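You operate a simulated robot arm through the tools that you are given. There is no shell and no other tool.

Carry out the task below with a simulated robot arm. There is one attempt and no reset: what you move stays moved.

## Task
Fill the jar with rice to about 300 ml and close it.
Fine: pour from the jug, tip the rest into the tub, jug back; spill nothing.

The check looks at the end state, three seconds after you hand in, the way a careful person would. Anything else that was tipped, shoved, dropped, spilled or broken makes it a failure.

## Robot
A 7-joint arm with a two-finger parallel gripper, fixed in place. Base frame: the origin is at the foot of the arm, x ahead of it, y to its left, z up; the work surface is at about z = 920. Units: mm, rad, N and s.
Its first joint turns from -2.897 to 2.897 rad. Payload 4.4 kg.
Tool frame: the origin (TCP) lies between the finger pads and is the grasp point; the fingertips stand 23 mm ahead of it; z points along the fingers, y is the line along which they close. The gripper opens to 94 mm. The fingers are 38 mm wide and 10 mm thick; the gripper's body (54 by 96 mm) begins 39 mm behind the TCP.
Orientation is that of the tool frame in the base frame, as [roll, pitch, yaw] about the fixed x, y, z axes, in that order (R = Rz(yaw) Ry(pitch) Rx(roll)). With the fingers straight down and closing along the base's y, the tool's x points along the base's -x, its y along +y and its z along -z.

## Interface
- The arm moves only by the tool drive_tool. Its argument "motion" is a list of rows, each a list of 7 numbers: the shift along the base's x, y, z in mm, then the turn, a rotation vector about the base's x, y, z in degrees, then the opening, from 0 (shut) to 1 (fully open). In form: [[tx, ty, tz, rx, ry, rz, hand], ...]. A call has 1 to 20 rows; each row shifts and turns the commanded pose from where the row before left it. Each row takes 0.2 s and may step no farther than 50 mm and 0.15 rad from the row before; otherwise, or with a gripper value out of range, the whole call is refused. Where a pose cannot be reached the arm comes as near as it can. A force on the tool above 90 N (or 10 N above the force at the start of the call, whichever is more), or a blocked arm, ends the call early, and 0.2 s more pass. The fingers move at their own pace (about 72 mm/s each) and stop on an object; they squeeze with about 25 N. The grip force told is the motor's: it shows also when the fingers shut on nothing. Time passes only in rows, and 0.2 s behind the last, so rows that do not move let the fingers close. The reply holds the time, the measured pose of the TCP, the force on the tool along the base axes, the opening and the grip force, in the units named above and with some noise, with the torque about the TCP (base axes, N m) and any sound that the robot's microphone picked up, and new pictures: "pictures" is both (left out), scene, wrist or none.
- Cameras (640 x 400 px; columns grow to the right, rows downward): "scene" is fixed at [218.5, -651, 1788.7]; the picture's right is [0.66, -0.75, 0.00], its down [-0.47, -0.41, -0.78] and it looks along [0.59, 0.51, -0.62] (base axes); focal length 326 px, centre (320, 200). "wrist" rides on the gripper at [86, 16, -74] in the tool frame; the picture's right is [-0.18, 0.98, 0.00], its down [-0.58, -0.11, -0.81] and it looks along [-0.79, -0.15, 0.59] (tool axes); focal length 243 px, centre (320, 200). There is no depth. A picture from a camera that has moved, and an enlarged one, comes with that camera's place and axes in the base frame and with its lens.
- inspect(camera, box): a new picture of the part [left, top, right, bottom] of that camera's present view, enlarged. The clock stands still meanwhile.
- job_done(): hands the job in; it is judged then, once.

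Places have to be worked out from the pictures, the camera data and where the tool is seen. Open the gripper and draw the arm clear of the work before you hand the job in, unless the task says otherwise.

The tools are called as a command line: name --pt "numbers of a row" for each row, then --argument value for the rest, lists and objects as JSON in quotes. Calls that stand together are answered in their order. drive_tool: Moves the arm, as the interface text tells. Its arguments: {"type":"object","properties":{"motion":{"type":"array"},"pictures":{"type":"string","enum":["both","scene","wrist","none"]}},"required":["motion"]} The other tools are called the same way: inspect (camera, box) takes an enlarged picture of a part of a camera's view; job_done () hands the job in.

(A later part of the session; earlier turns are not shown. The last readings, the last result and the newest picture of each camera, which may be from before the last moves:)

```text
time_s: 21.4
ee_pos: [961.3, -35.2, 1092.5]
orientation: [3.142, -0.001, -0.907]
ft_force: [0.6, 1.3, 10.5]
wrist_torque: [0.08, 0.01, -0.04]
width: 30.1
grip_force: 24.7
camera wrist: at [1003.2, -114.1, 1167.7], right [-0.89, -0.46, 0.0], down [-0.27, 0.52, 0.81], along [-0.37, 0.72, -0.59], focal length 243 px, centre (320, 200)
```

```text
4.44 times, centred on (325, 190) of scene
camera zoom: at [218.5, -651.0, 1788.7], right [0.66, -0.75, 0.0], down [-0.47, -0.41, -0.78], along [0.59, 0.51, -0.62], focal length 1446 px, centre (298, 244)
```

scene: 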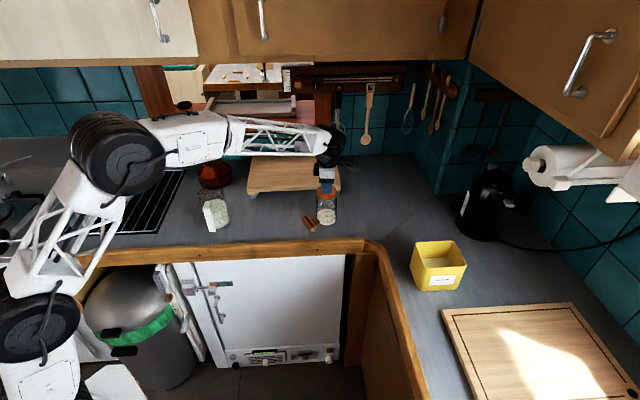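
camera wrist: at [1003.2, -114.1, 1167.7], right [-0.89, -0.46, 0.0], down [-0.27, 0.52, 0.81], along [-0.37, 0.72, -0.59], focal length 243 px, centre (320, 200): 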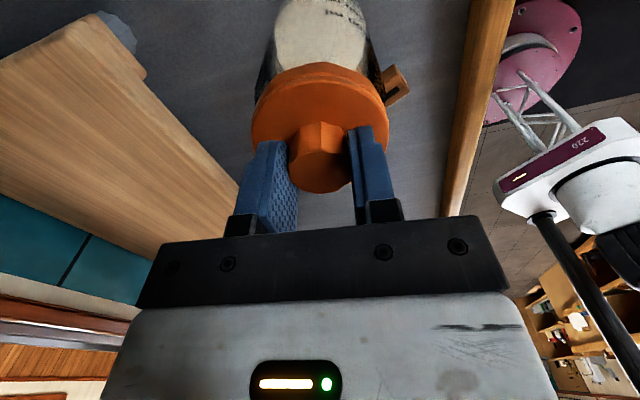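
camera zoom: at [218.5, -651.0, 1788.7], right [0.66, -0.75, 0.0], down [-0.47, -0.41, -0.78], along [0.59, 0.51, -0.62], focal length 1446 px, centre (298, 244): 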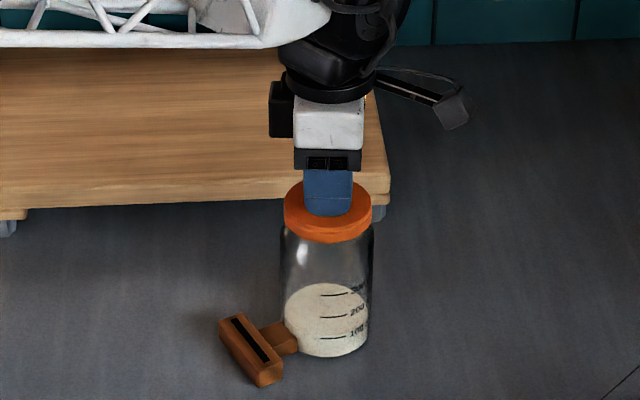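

128° is turned and the press is steady at about 10 N. I'll test a small lift to see whether the lid is free.

drive_tool --pt "0 0 1 0 0 0 0" --pt "0 0 1 0 0 0 0" --pt "0 0 1 0 0 0 0" --pt "0 0 0 0 0 0 0"

inspect --camera "scene" --box '[285, 145, 365, 235]'

```text
time_s: 22.4
ee_pos: [961.8, -36.1, 1095.9]
orientation: [3.141, -0.001, -0.908]
ft_force: [-0.1, -0.4, -2.8]
wrist_torque: [-0.01, 0.02, -0.03]
width: 29.8
grip_force: 25.2
camera wrist: at [1003.0, -114.1, 1170.5], right [-0.89, -0.46, 0.0], down [-0.27, 0.53, 0.81], along [-0.37, 0.72, -0.59], focal length 243 px, centre (320, 200)
```

scene: 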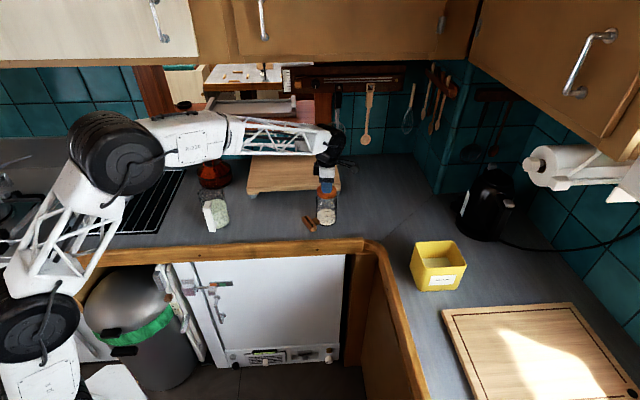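
wrist: 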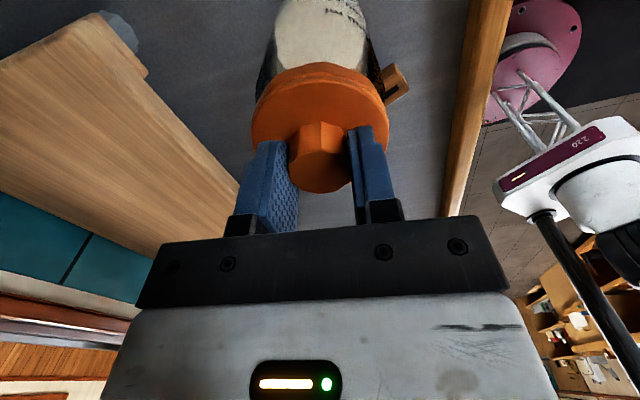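

```text
4.44 times, centred on (325, 190) of scene
camera zoom: at [218.5, -651.0, 1788.7], right [0.66, -0.75, 0.0], down [-0.47, -0.41, -0.78], along [0.59, 0.51, -0.62], focal length 1446 px, centre (298, 244)
```

zoom: 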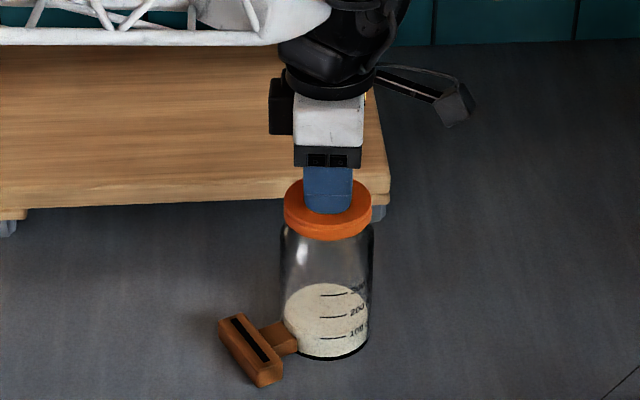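

It's still threaded on, since the jar hangs at -2.8 N. I'll set it back down and turn another 32°.

drive_tool --pt "0 0 -1.2 0 0 0 0" --pt "0 0 -1.2 0 0 0 0" --pt "0 0 0.2 0 0 8 0" --pt "0 0 0.2 0 0 8 0" --pt "0 0 0.2 0 0 8 0" --pt "0 0 0.2 0 0 8 0" --pt "0 0 0 0 0 0 0"

inspect --camera "scene" --box '[285, 145, 365, 235]'

```text
time_s: 24.0
ee_pos: [961.8, -34.6, 1096.3]
orientation: [-3.141, 0.0, -0.347]
ft_force: [0.2, -0.4, -0.5]
wrist_torque: [-0.04, 0.04, 0.04]
width: 30.0
grip_force: 25.0
camera wrist: at [1038.7, -79.9, 1169.2], right [-0.51, -0.86, 0.0], down [-0.51, 0.3, 0.81], along [-0.69, 0.41, -0.59], focal length 243 px, centre (320, 200)
```

scene: 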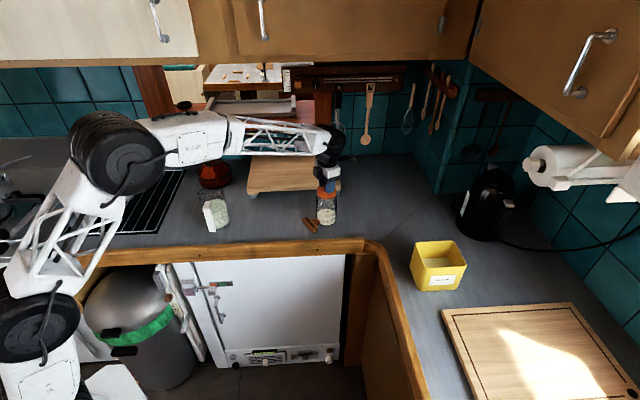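
wrist: 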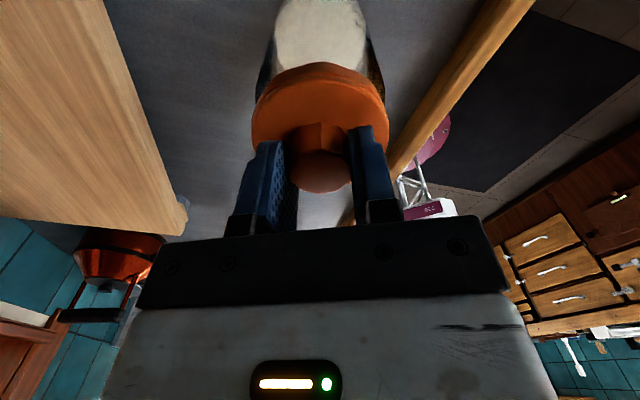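

```text
4.44 times, centred on (325, 190) of scene
camera zoom: at [218.5, -651.0, 1788.7], right [0.66, -0.75, 0.0], down [-0.47, -0.41, -0.78], along [0.59, 0.51, -0.62], focal length 1446 px, centre (298, 244)
```

zoom: 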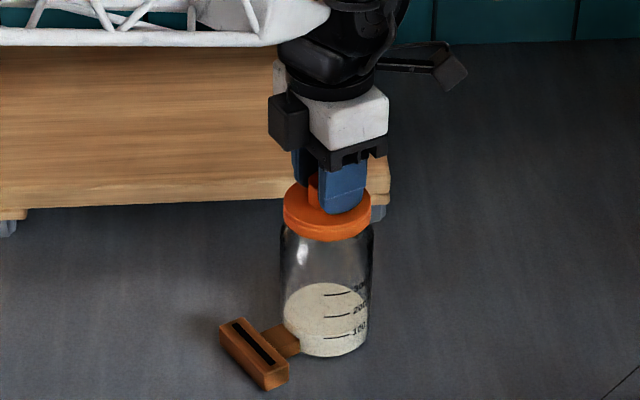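

The force is near zero at 160° turned. I'll test the lift again.

drive_tool --pt "0 0 1 0 0 0 0" --pt "0 0 1 0 0 0 0" --pt "0 0 1 0 0 0 0" --pt "0 0 0 0 0 0 0" --pictures "none"

inspect --camera "scene" --box '[285, 145, 365, 235]'

```text
time_s: 25.0
ee_pos: [961.8, -35.8, 1098.2]
orientation: [3.14, 0.001, -0.349]
ft_force: [0.9, 0.1, 0.4]
wrist_torque: [-0.03, -0.03, 0.01]
width: 30.0
grip_force: 24.6
```

```text
4.44 times, centred on (325, 190) of scene
camera zoom: at [218.5, -651.0, 1788.7], right [0.66, -0.75, 0.0], down [-0.47, -0.41, -0.78], along [0.59, 0.51, -0.62], focal length 1446 px, centre (298, 244)
```

zoom: 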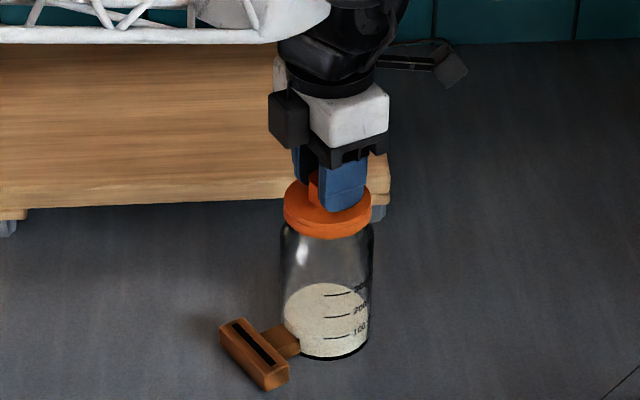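

The force stays near zero, so the lid looks free. I'll lift further and check.

drive_tool --pt "0 0 2 0 0 0 0" --pt "0 0 3 0 0 0 0" --pt "0 0 4 0 0 0 0" --pt "0 0 0 0 0 0 0" --pictures "none"

inspect --camera "scene" --box '[285, 145, 365, 235]'

```text
time_s: 26.0
ee_pos: [961.2, -34.0, 1106.0]
orientation: [3.141, 0.001, -0.348]
ft_force: [-0.6, -0.3, -0.3]
wrist_torque: [0.02, 0.0, -0.01]
width: 29.7
grip_force: 25.1
```

```text
4.44 times, centred on (325, 190) of scene
camera zoom: at [218.5, -651.0, 1788.7], right [0.66, -0.75, 0.0], down [-0.47, -0.41, -0.78], along [0.59, 0.51, -0.62], focal length 1446 px, centre (298, 244)
```

zoom: 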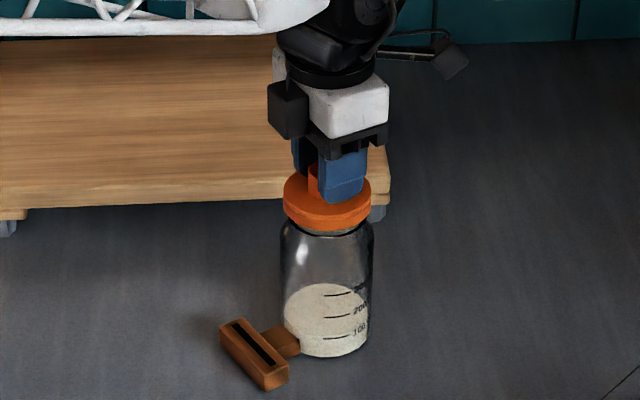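

The lid is free and clear of the neck after about 160° counter-clockwise. I'll carry it, keeping the same yaw, to an open spot on the counter around (830,110) and lower it there.

drive_tool --pt "0 0 25 0 0 0 0" --pt "0 0 40 0 0 0 0" --pt "-26.3 28.9 10 0 0 0 0" --pt "-26.3 28.9 0 0 0 0 0" --pt "-26.3 28.9 0 0 0 0 0" --pt "-26.3 28.9 0 0 0 0 0" --pt "-26.3 28.9 0 0 0 0 0" --pt "0 0 -40 0 0 0 0" --pt "0 0 -40 0 0 0 0" --pt "0 0 -40 0 0 0 0" --pt "0 0 -40 0 0 0 0" --pt "0 0 -27 0 0 0 0" --pt "0 0 0 0 0 0 0"

```text
time_s: 28.8
ee_pos: [831.2, 110.5, 997.1]
orientation: [-3.141, 0.0, -0.35]
ft_force: [-0.8, 0.6, -0.6]
wrist_torque: [0.0, -0.01, -0.03]
width: 29.8
grip_force: 24.5
camera wrist: at [907.0, 63.7, 1070.2], right [-0.51, -0.86, 0.0], down [-0.51, 0.3, 0.81], along [-0.69, 0.41, -0.59], focal length 243 px, centre (320, 200)
```

scene: 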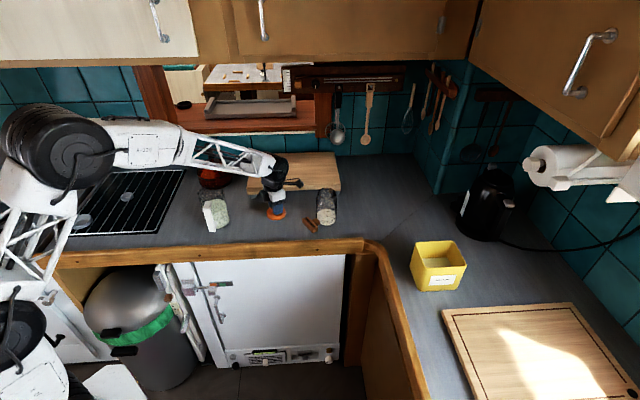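
wrist: 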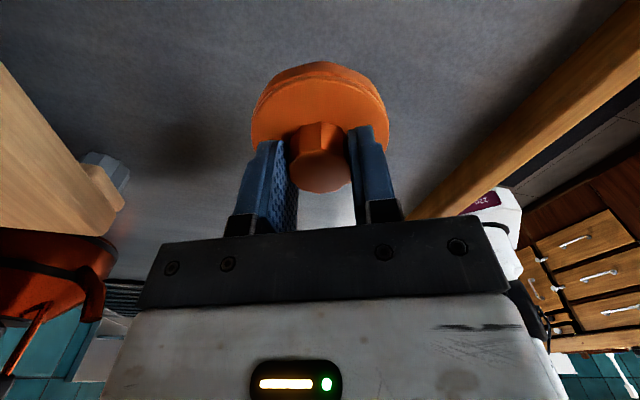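

The lid hangs above a clear patch of counter with its skirt about 25-30 mm up. I'll lower it in small steps until it touches.

drive_tool --pt "0 0 -6 0 0 0 0" --pt "0 0 -6 0 0 0 0" --pt "0 0 -4 0 0 0 0" --pt "0 0 -3 0 0 0 0" --pt "0 0 0 0 0 0 0"

inspect --camera "scene" --box '[235, 145, 355, 240]'

```text
time_s: 30.0
ee_pos: [831.5, 109.8, 976.5]
orientation: [-3.141, 0.0, -0.35]
ft_force: [0.7, 0.4, 0.1]
wrist_torque: [-0.03, 0.0, 0.02]
width: 30.2
grip_force: 24.8
camera wrist: at [907.2, 64.5, 1050.8], right [-0.51, -0.86, 0.0], down [-0.51, 0.3, 0.81], along [-0.69, 0.41, -0.59], focal length 243 px, centre (320, 200)
```

scene: 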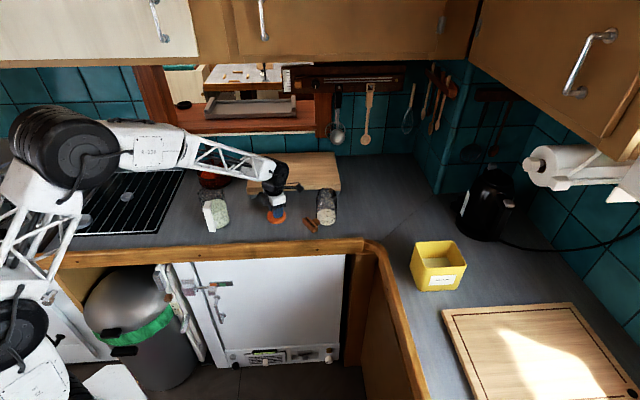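
wrist: 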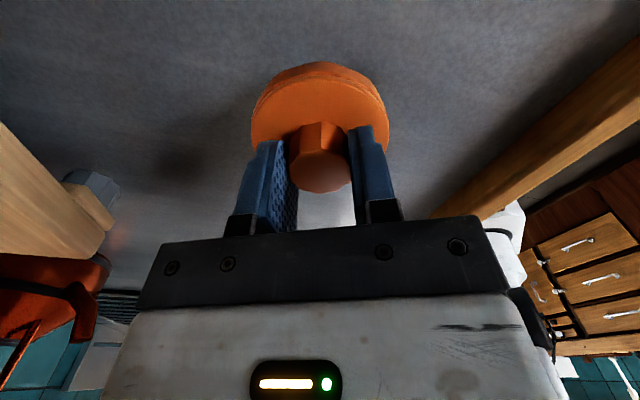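

```text
4.21 times, centred on (295, 192) of scene
camera zoom: at [218.5, -651.0, 1788.7], right [0.66, -0.75, 0.0], down [-0.47, -0.41, -0.78], along [0.59, 0.51, -0.62], focal length 1370 px, centre (425, 232)
```

zoom: 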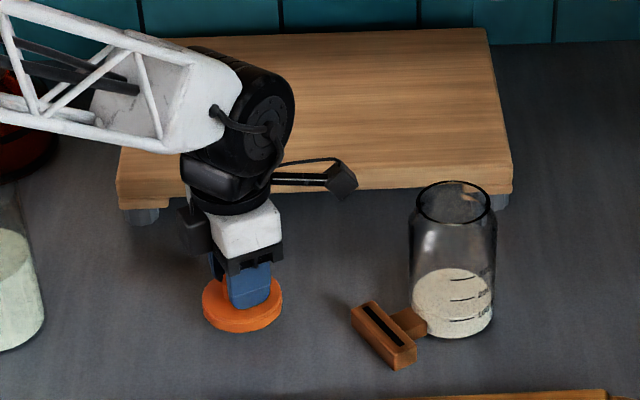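

The lid is close to the counter, and the open jar shows a wide mouth. I'll lower it further in 1.5 mm steps.

drive_tool --pt "0 0 -2 0 0 0 0" --pt "0 0 -2 0 0 0 0" --pt "0 0 -1.5 0 0 0 0" --pt "0 0 -1.5 0 0 0 0" --pt "0 0 0 0 0 0 0" --pictures "none"

```text
time_s: 31.2
ee_pos: [829.6, 109.7, 969.2]
orientation: [3.141, 0.001, -0.349]
ft_force: [1.1, -0.2, -0.3]
wrist_torque: [0.0, 0.0, -0.02]
width: 30.0
grip_force: 25.0
```

There's no contact yet, so I'll continue down.

drive_tool --pt "0 0 -1.5 0 0 0 0" --pt "0 0 -1.5 0 0 0 0" --pt "0 0 -1 0 0 0 0" --pt "0 0 0 0 0 0 0" --pictures "none"

```text
time_s: 32.2
ee_pos: [830.8, 109.4, 965.5]
orientation: [-3.141, 0.0, -0.348]
ft_force: [0.4, 0.1, -0.2]
wrist_torque: [0.0, 0.01, -0.02]
width: 30.0
grip_force: 24.6
```

inspect --camera "scene" --box '[255, 185, 305, 230]'

inspect --camera "wrist" --box '[230, 40, 410, 200]'

```text
8.89 times, centred on (280, 208) of scene
camera zoom: at [218.5, -651.0, 1788.7], right [0.66, -0.75, 0.0], down [-0.47, -0.41, -0.78], along [0.59, 0.51, -0.62], focal length 2893 px, centre (676, 133)
```

zoom: 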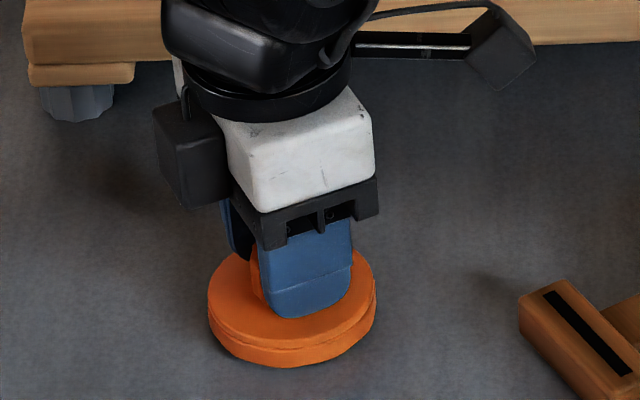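

```text
2.50 times, centred on (320, 120) of wrist
camera zoom: at [906.6, 63.5, 1039.7], right [-0.51, -0.86, 0.0], down [-0.51, 0.3, 0.81], along [-0.69, 0.41, -0.59], focal length 606 px, centre (320, 400)
```

zoom: 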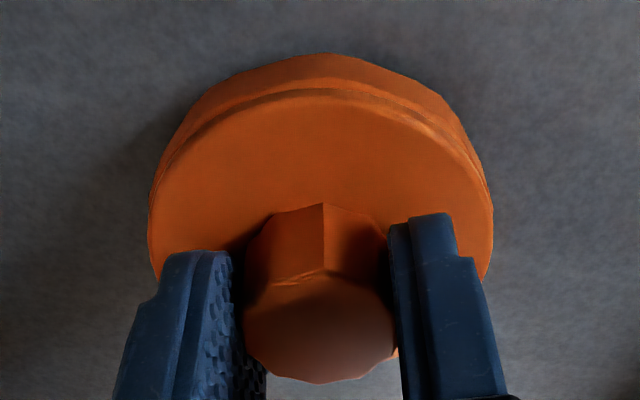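

The lid looks almost on the surface. I'll keep lowering in 1 mm steps until the force rises.

drive_tool --pt "0 0 -1 0 0 0 0" --pt "0 0 -1 0 0 0 0" --pt "0 0 -1 0 0 0 0" --pt "0 0 0 0 0 0 0" --pictures "none"

```text
time_s: 33.2
ee_pos: [831.1, 108.3, 961.9]
orientation: [3.141, 0.0, -0.35]
ft_force: [0.1, 0.5, -0.7]
wrist_torque: [-0.04, -0.01, 0.06]
width: 30.2
grip_force: 25.1
```

drive_tool --pt "0 0 -1 0 0 0 0" --pt "0 0 -1 0 0 0 0" --pt "0 0 0 0 0 0 0" --pictures "none"

```text
time_s: 34.0
ee_pos: [829.4, 109.6, 961.7]
orientation: [3.14, -0.003, -0.35]
ft_force: [-2.8, 4.0, 21.0]
wrist_torque: [0.16, 0.2, 0.01]
width: 29.9
grip_force: 24.5
```

The lid has touched down at 21 N. I'll ease up 1 mm, open the fingers, and raise straight up.

drive_tool --pt "0 0 1 0 0 0 0" --pt "0 0 0 0 0 0 0.3" --pt "0 0 0 0 0 0 0.6" --pt "0 0 0 0 0 0 0.6" --pt "0 0 10 0 0 0 0.6" --pt "0 0 30 0 0 0 0.8" --pt "0 0 40 0 0 0 1" --pt "0 0 45 0 0 0 1" --pt "0 0 45 0 0 0 1" --pt "0 0 30 0 0 0 1" --pt "0 0 0 0 0 0 1"

inspect --camera "scene" --box '[235, 145, 355, 240]'

```text
time_s: 36.4
ee_pos: [830.4, 110.7, 1161.2]
orientation: [-3.141, 0.0, -0.348]
ft_force: [-0.2, 0.4, 0.0]
wrist_torque: [0.02, 0.03, -0.01]
width: 94.0
grip_force: 0.0
camera wrist: at [907.1, 64.4, 1235.6], right [-0.51, -0.86, 0.0], down [-0.51, 0.3, 0.81], along [-0.69, 0.41, -0.59], focal length 243 px, centre (320, 200)
```

scene: 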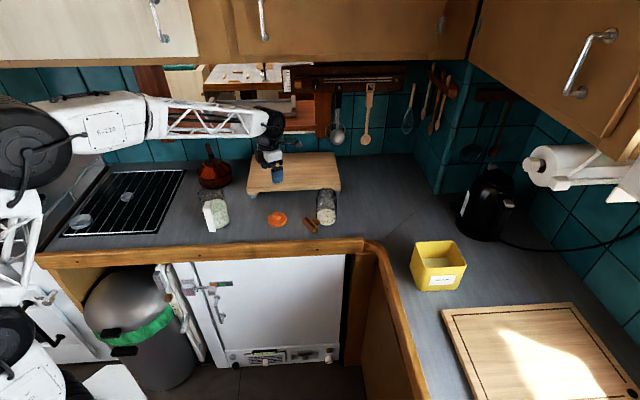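
wrist: 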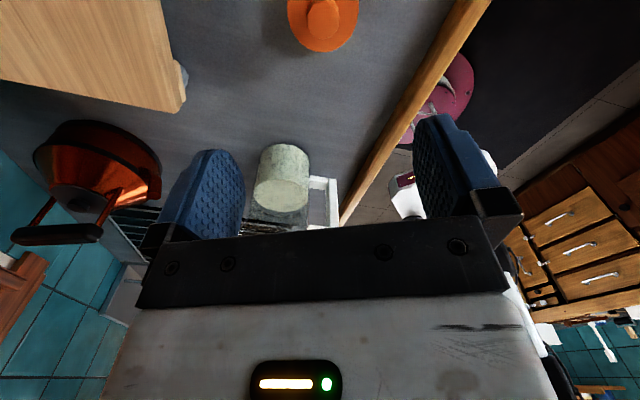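

```text
4.21 times, centred on (295, 192) of scene
camera zoom: at [218.5, -651.0, 1788.7], right [0.66, -0.75, 0.0], down [-0.47, -0.41, -0.78], along [0.59, 0.51, -0.62], focal length 1370 px, centre (425, 232)
```

zoom: 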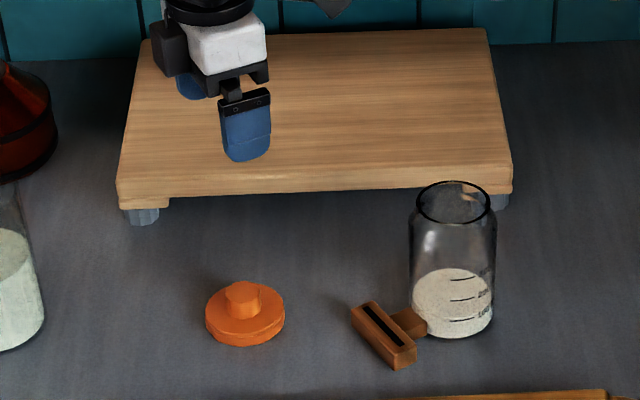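

The lid rests safely on the counter at about (830,110). The wrist camera now sees the jug and its handle, so I'll zoom in to refine the geometry.

inspect --camera "wrist" --box '[240, 130, 360, 240]'

inspect --camera "scene" --box '[190, 180, 245, 240]'

```text
3.64 times, centred on (300, 185) of wrist
camera zoom: at [907.1, 64.4, 1235.6], right [-0.51, -0.86, 0.0], down [-0.51, 0.3, 0.81], along [-0.69, 0.41, -0.59], focal length 882 px, centre (393, 254)
```

zoom: 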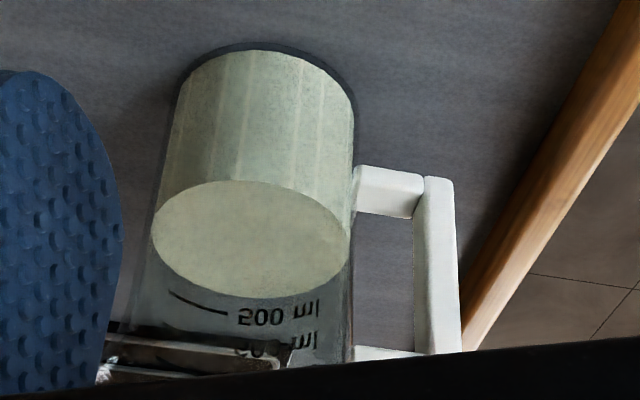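

```text
6.67 times, centred on (218, 210) of scene
camera zoom: at [218.5, -651.0, 1788.7], right [0.66, -0.75, 0.0], down [-0.47, -0.41, -0.78], along [0.59, 0.51, -0.62], focal length 2170 px, centre (1003, 133)
```

zoom: 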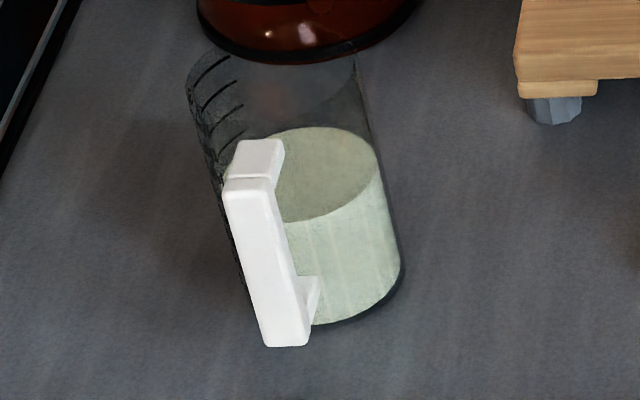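

The jug axis is at about (674.5,281). The handle bar is at about (614.5,215.5), spans z≈945-1062, is roughly 24 mm wide, and is approached along azimuth ≈47°. I'll back away and pitch the tool to horizontal with its camera side up.

drive_tool --pt "-26 0 4 -2.8 -7.69 0 1" --pt "-26 0 4 -2.8 -7.69 0 1" --pt "-26 0 4 -2.8 -7.69 0 1" --pt "-26 0 4 -2.8 -7.69 0 1" --pt "-26 0 4 -2.8 -7.69 0 1" --pt "-26 0 4 -2.8 -7.69 0 1"

```text
time_s: 37.8
ee_pos: [674.4, 110.4, 1183.7]
orientation: [-3.14, -0.856, -0.35]
ft_force: [0.2, 0.5, -0.1]
wrist_torque: [-0.02, 0.01, -0.01]
width: 94.0
grip_force: 0.0
camera wrist: at [668.9, 95.3, 1298.0], right [-0.45, -0.88, -0.14], down [-0.89, 0.44, 0.09], along [-0.02, 0.16, -0.99], focal length 243 px, centre (320, 200)
```

scene: 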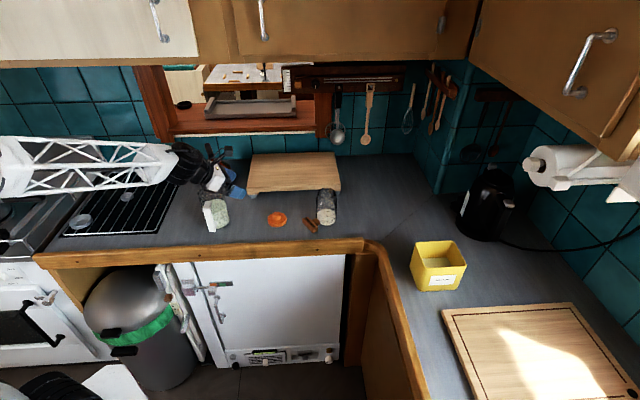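
wrist: 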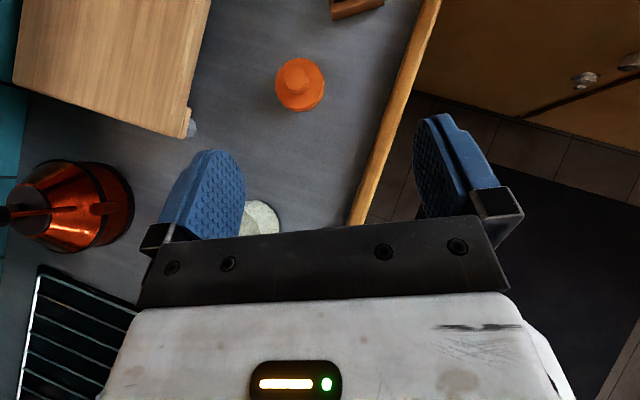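

The arm follows, at about 49° of pitch. I'll continue to fully horizontal while retreating.

drive_tool --pt "-26 0 3 -2.8 -7.69 0 1" --pt "-26 0 3 -2.8 -7.69 0 1" --pt "-26 0 3 -2.8 -7.69 0 1" --pt "-26 0 3 -2.8 -7.69 0 1" --pt "-26 0 3 -2.8 -7.69 0 1" --pt "0 0 0 0 0 0 1"

```text
time_s: 39.2
ee_pos: [543.6, 111.3, 1200.6]
orientation: [-0.454, -1.568, -3.033]
ft_force: [0.1, -0.3, -0.5]
wrist_torque: [-0.01, 0.01, 0.0]
width: 94.1
grip_force: 0.0
camera wrist: at [468.3, 120.3, 1286.9], right [-0.34, -0.92, -0.18], down [-0.72, 0.38, -0.58], along [0.61, -0.06, -0.79], focal length 243 px, centre (320, 200)
```

scene: 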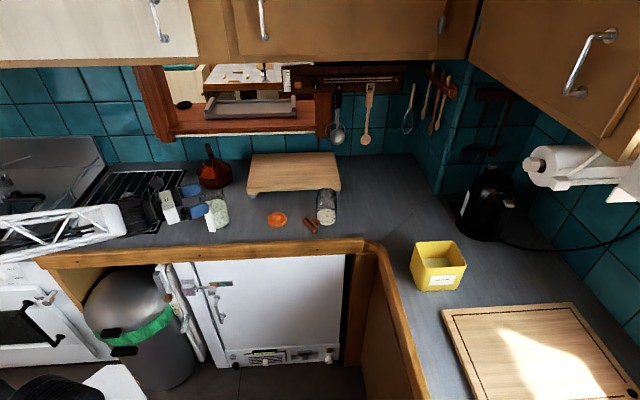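
wrist: 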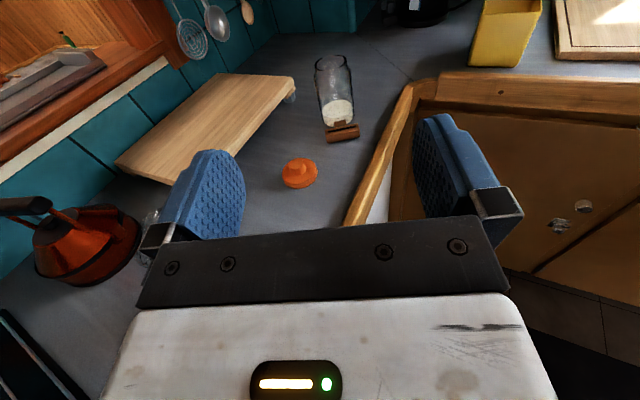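

The tool is horizontal with the camera up. Now I'll yaw +67° to face the handle along azimuth 47° and come to a pre-grasp point about 100 mm short of the handle, above it.

drive_tool --pt "0.4 4 -10 0 0 8.375 1" --pt "0.4 4 -10 0 0 8.375 1" --pt "0.4 4 -10 0 0 8.375 1" --pt "0.4 4 -10 0 0 8.375 1" --pt "0.4 4 -10 0 0 8.375 1" --pt "0.4 4 -10 0 0 8.375 1" --pt "0.4 4 -10 0 0 8.375 1" --pt "0.4 4 -10 0 0 8.375 1" --pt "0 0 0 0 0 0 1"

```text
time_s: 41.2
ee_pos: [542.5, 226.5, 1154.6]
orientation: [3.106, -1.553, 0.395]
ft_force: [0.7, 0.4, -0.1]
wrist_torque: [0.01, -0.03, 0.0]
width: 94.2
grip_force: 0.0
out of reach, approached as far as the arm can: row 4, 5, 6, 7, 8
camera wrist: at [480.2, 185.6, 1243.0], right [0.34, -0.92, -0.18], down [-0.8, -0.19, -0.57], along [0.49, 0.34, -0.8], focal length 243 px, centre (320, 200)
```

scene: 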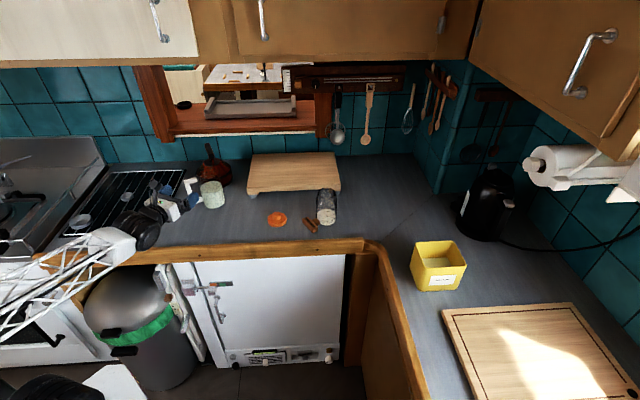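
wrist: 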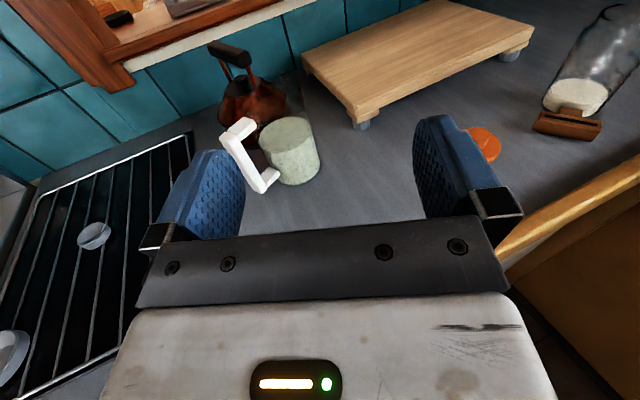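

The arm couldn't reach the last rows, and the jug doesn't look where it was: the handle no longer shows in the scene view. I'll zoom in before anything else.

inspect --camera "scene" --box '[130, 150, 260, 250]'

inspect --camera "wrist" --box '[190, 90, 350, 210]'

```text
4.00 times, centred on (195, 200) of scene
camera zoom: at [218.5, -651.0, 1788.7], right [0.66, -0.75, 0.0], down [-0.47, -0.41, -0.78], along [0.59, 0.51, -0.62], focal length 1302 px, centre (820, 200)
```

zoom: 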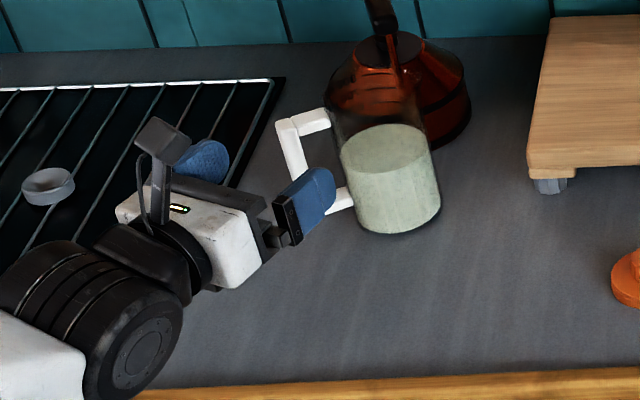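

```text
3.33 times, centred on (270, 150) of wrist
camera zoom: at [480.2, 185.6, 1243.0], right [0.34, -0.92, -0.18], down [-0.8, -0.19, -0.57], along [0.49, 0.34, -0.8], focal length 809 px, centre (487, 367)
```

zoom: 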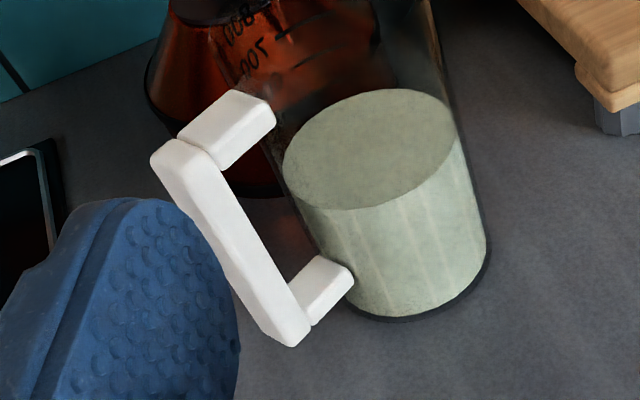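

The jug was nudged and rotated by the arm during the unreachable rows. It is still upright with its rice intact and hasn't touched the kettle, and it now sits near (745,404) with its handle facing -x. I'll first raise the arm straight up a little to learn how the commanded pose behaves and get clear.

drive_tool --pt "0 0 30 0 0 0 1" --pt "0 0 30 0 0 0 1" --pt "0 0 0 0 0 0 1"

```text
time_s: 42.0
ee_pos: [542.8, 226.3, 1217.0]
orientation: [3.113, -1.554, 0.385]
ft_force: [0.1, 0.0, -0.6]
wrist_torque: [0.0, 0.02, -0.04]
width: 93.8
grip_force: 0.1
camera wrist: at [480.8, 184.7, 1304.1], right [0.34, -0.92, -0.18], down [-0.8, -0.18, -0.57], along [0.49, 0.34, -0.8], focal length 243 px, centre (320, 200)
```

scene: 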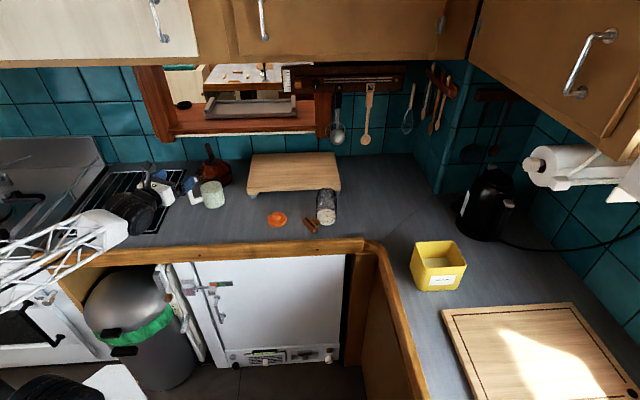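
wrist: 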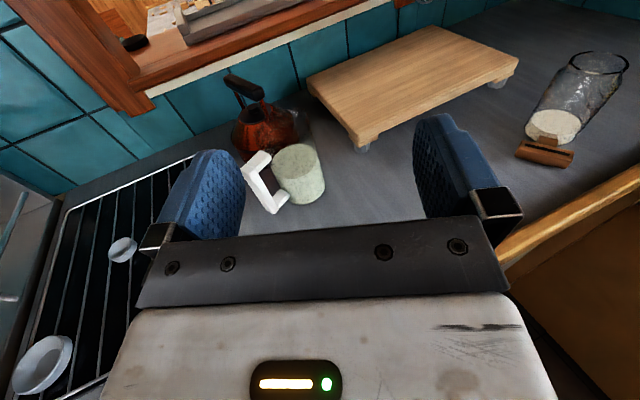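

The commanded pose follows the attained one, so the arm is safely raised. I'll zoom in on the jug again from this viewpoint for its position and any spilled grains.

inspect --camera "wrist" --box '[220, 90, 350, 220]'

inspect --camera "scene" --box '[165, 140, 265, 230]'

```text
3.08 times, centred on (285, 155) of wrist
camera zoom: at [480.8, 184.7, 1304.1], right [0.34, -0.92, -0.18], down [-0.8, -0.18, -0.57], along [0.49, 0.34, -0.8], focal length 746 px, centre (428, 338)
```

zoom: 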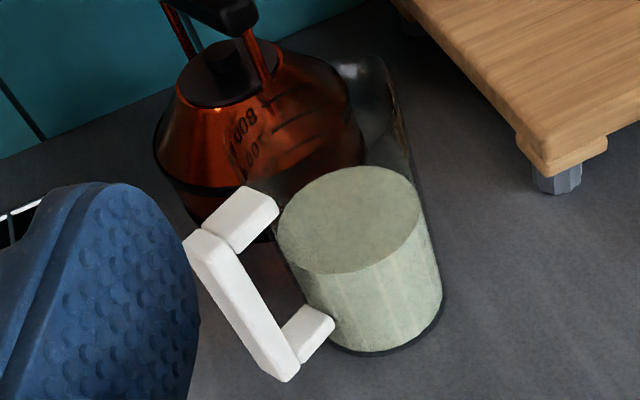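

```text
4.44 times, centred on (215, 185) of scene
camera zoom: at [218.5, -651.0, 1788.7], right [0.66, -0.75, 0.0], down [-0.47, -0.41, -0.78], along [0.59, 0.51, -0.62], focal length 1446 px, centre (787, 267)
```

zoom: 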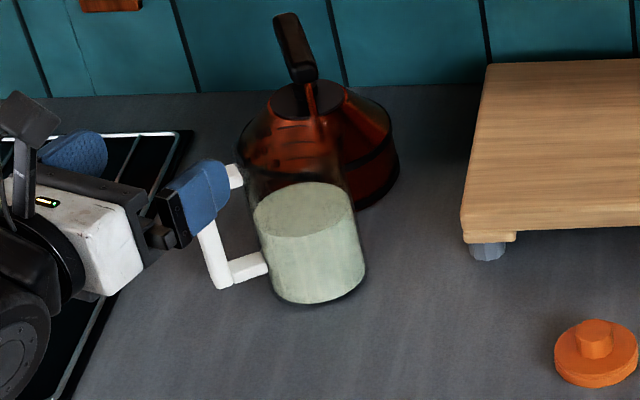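

The jug is upright at about (736,398) with its handle bar at about (657,415), and no grains are visible on the counter. A camera-up horizontal grasp along azimuth ≈ -12° should be reachable, so I'll yaw -32° here, well above everything.

drive_tool --pt "0 0 0 0 0 -8 1" --pt "0 0 0 0 0 -8 1" --pt "0 0 0 0 0 -8 1" --pt "0 0 0 0 0 -8 1" --pt "0 0 0 0 0 0 1"

```text
time_s: 43.2
ee_pos: [542.5, 226.5, 1216.1]
orientation: [3.083, -1.554, -0.144]
ft_force: [-0.1, -0.9, -0.1]
wrist_torque: [0.0, 0.03, 0.01]
width: 94.0
grip_force: 0.2
camera wrist: at [468.0, 225.0, 1303.6], right [-0.2, -0.96, -0.18], down [-0.78, 0.27, -0.57], along [0.6, 0.03, -0.8], focal length 243 px, centre (320, 200)
```

scene: 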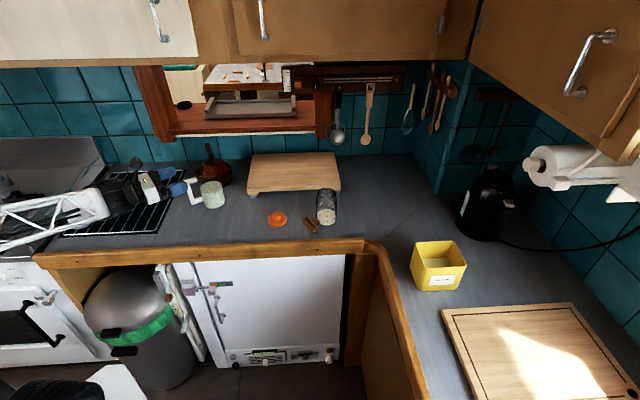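
wrist: 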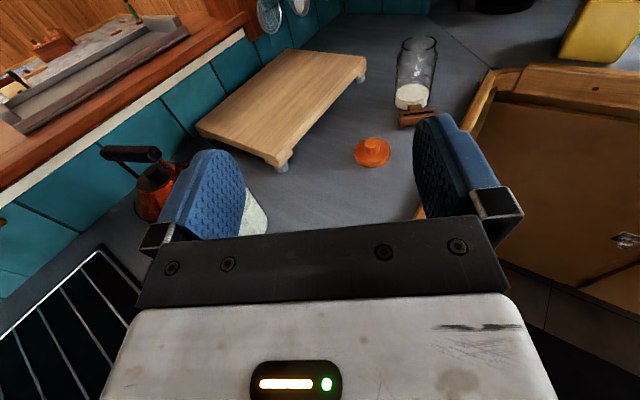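

The tool now points along azimuth ≈ -12°. I'll move over toward the handle, staying high, so the handle appears between the fingers.

drive_tool --pt "3.5 38.7 -7 0 0 0 1" --pt "3.5 38.7 -7 0 0 0 1" --pt "3.5 38.7 -7 0 0 0 1" --pt "3.5 38.7 -7 0 0 0 1" --pt "3.5 38.7 -7 0 0 0 1" --pt "0 0 0 0 0 0 1"

```text
time_s: 44.6
ee_pos: [558.8, 418.9, 1180.9]
orientation: [3.112, -1.553, -0.17]
ft_force: [-0.1, -0.5, -0.4]
wrist_torque: [0.04, -0.02, -0.01]
width: 94.1
grip_force: 0.0
camera wrist: at [485.0, 418.0, 1268.5], right [-0.2, -0.96, -0.18], down [-0.78, 0.27, -0.57], along [0.6, 0.03, -0.8], focal length 243 px, centre (320, 200)
```

scene: 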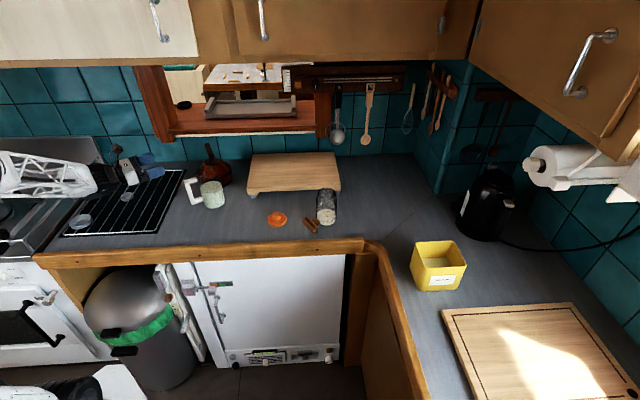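
wrist: 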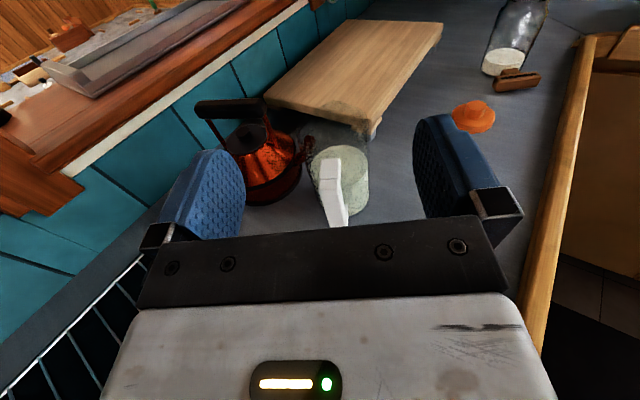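

That pose was reached, and the handle is right ahead between the fingers. I'll zoom in for alignment.

inspect --camera "wrist" --box '[250, 95, 400, 230]'

inspect --camera "scene" --box '[165, 140, 265, 230]'

```text
2.96 times, centred on (325, 162) of wrist
camera zoom: at [485.0, 418.0, 1268.5], right [-0.2, -0.96, -0.18], down [-0.78, 0.27, -0.57], along [0.6, 0.03, -0.8], focal length 719 px, centre (305, 311)
```

zoom: 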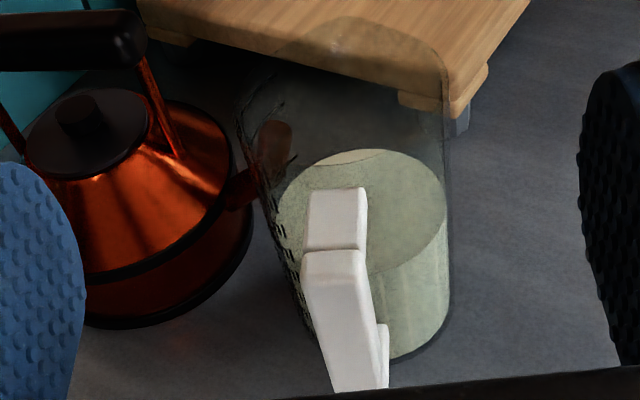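

```text
4.44 times, centred on (215, 185) of scene
camera zoom: at [218.5, -651.0, 1788.7], right [0.66, -0.75, 0.0], down [-0.47, -0.41, -0.78], along [0.59, 0.51, -0.62], focal length 1446 px, centre (787, 267)
```

zoom: 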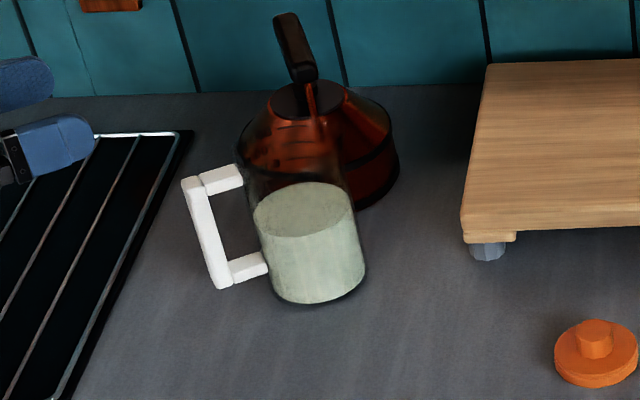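

The handle's radial direction works out to azimuth ≈ -15.5° with the bar centre at about (659,411). Before lowering I need to know how low the wrist joint hangs, so I'll look at the arm.

inspect --camera "scene" --box '[60, 120, 200, 240]'

```text
3.33 times, centred on (130, 180) of scene
camera zoom: at [218.5, -651.0, 1788.7], right [0.66, -0.75, 0.0], down [-0.47, -0.41, -0.78], along [0.59, 0.51, -0.62], focal length 1085 px, centre (953, 267)
```

zoom: 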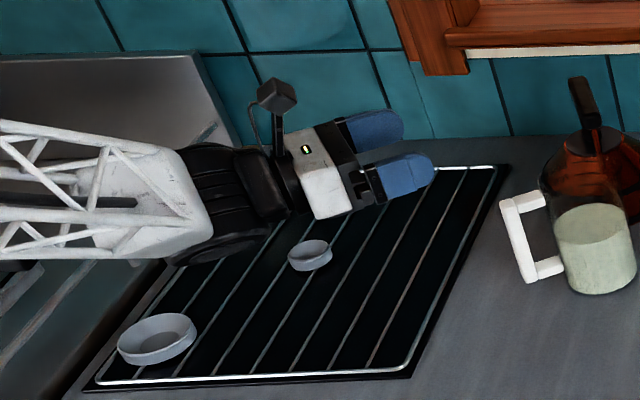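

The wrist joint sits at roughly tool height, so gripping high on the handle (z≈1040) keeps it clear of the hob. I'll align the yaw by -4°, move over the bar at height, and descend to just above the handle top.

drive_tool --pt "33 -2.8 0 0 0 -4 1" --pt "33 -2.8 0 0 0 0 1" --pt "32.5 -2.8 0 0 0 0 1" --pt "0 0 -30 0 0 0 1" --pt "0 0 -30 0 0 0 1" --pt "0 0 -16 0 0 0 1" --pt "0 0 0 0 0 0 1"

inspect --camera "scene" --box '[165, 140, 265, 230]'

```text
time_s: 46.2
ee_pos: [657.6, 411.8, 1103.7]
orientation: [3.105, -1.553, -0.234]
ft_force: [-0.2, -0.2, 0.5]
wrist_torque: [-0.01, 0.0, 0.0]
width: 94.3
grip_force: 0.1
camera wrist: at [584.8, 415.6, 1191.8], right [-0.26, -0.95, -0.18], down [-0.76, 0.32, -0.57], along [0.6, -0.01, -0.8], focal length 243 px, centre (320, 200)
```

scene: 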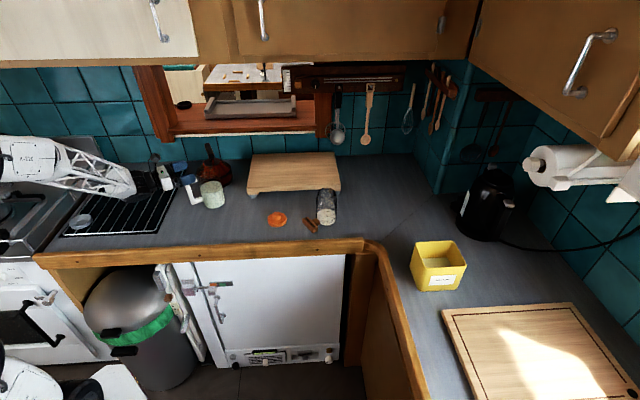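
wrist: 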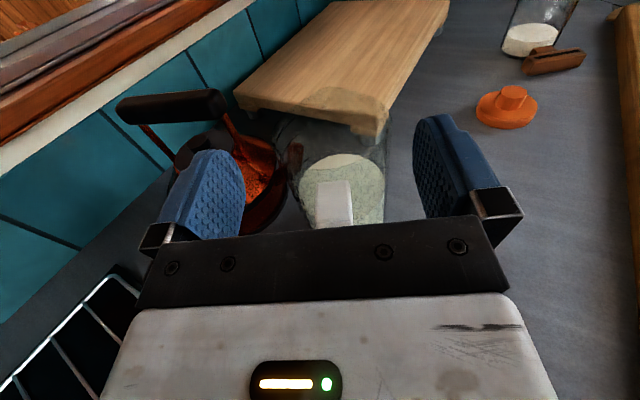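

```text
4.44 times, centred on (215, 185) of scene
camera zoom: at [218.5, -651.0, 1788.7], right [0.66, -0.75, 0.0], down [-0.47, -0.41, -0.78], along [0.59, 0.51, -0.62], focal length 1446 px, centre (787, 267)
```

zoom: 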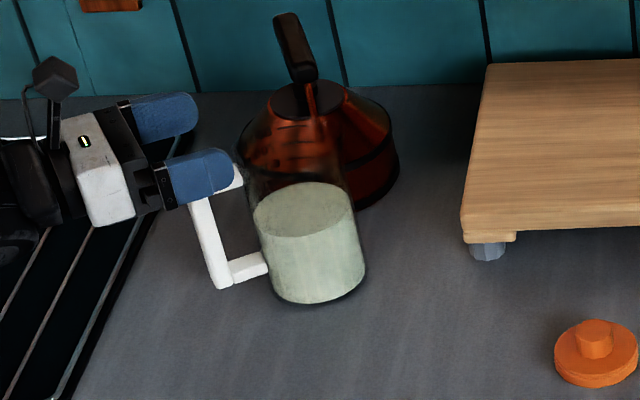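

The handle sits between the fingers, about 2 mm right of centre. I'll correct that and descend vertically to z≈1040 with the fingers on both sides of the bar.

drive_tool --pt "-0.5 -2 -16 0 0 0 1" --pt "0 0 -16 0 0 0 1" --pt "0 0 -16 0 0 0 1" --pt "0 0 -15 0 0 0 1" --pt "0 0 0 0 0 0 1"

inspect --camera "scene" --box '[165, 140, 265, 230]'

inspect --camera "wrist" --box '[240, 100, 420, 235]'

```text
time_s: 47.4
ee_pos: [658.5, 409.5, 1040.9]
orientation: [3.114, -1.554, -0.24]
ft_force: [0.7, -0.2, 0.4]
wrist_torque: [0.0, 0.01, 0.04]
width: 94.0
grip_force: 0.0
camera wrist: at [583.6, 413.2, 1128.8], right [-0.26, -0.95, -0.18], down [-0.76, 0.32, -0.57], along [0.6, -0.01, -0.8], focal length 243 px, centre (320, 200)
```

scene: 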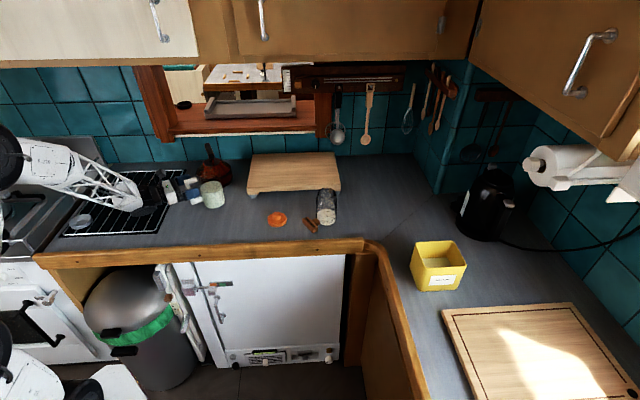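
wrist: 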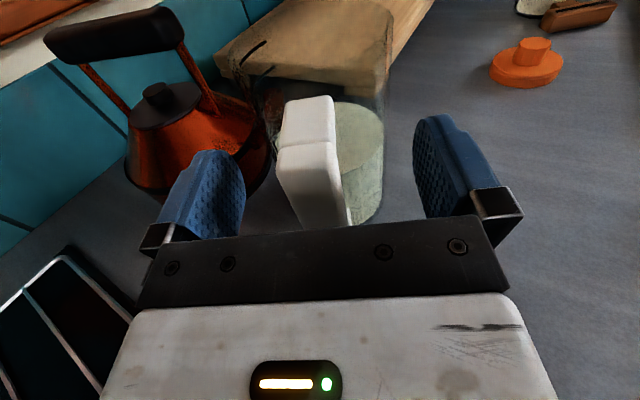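

```text
4.44 times, centred on (215, 185) of scene
camera zoom: at [218.5, -651.0, 1788.7], right [0.66, -0.75, 0.0], down [-0.47, -0.41, -0.78], along [0.59, 0.51, -0.62], focal length 1446 px, centre (787, 267)
```

zoom: 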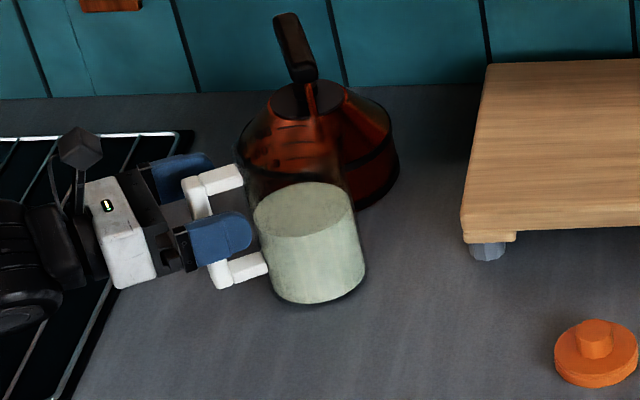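

```text
2.96 times, centred on (330, 168) of wrist
camera zoom: at [583.6, 413.2, 1128.8], right [-0.26, -0.95, -0.18], down [-0.76, 0.32, -0.57], along [0.6, -0.01, -0.8], focal length 719 px, centre (290, 296)
```

zoom: 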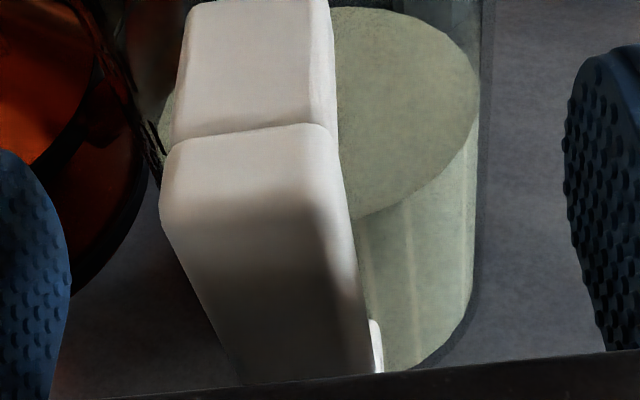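

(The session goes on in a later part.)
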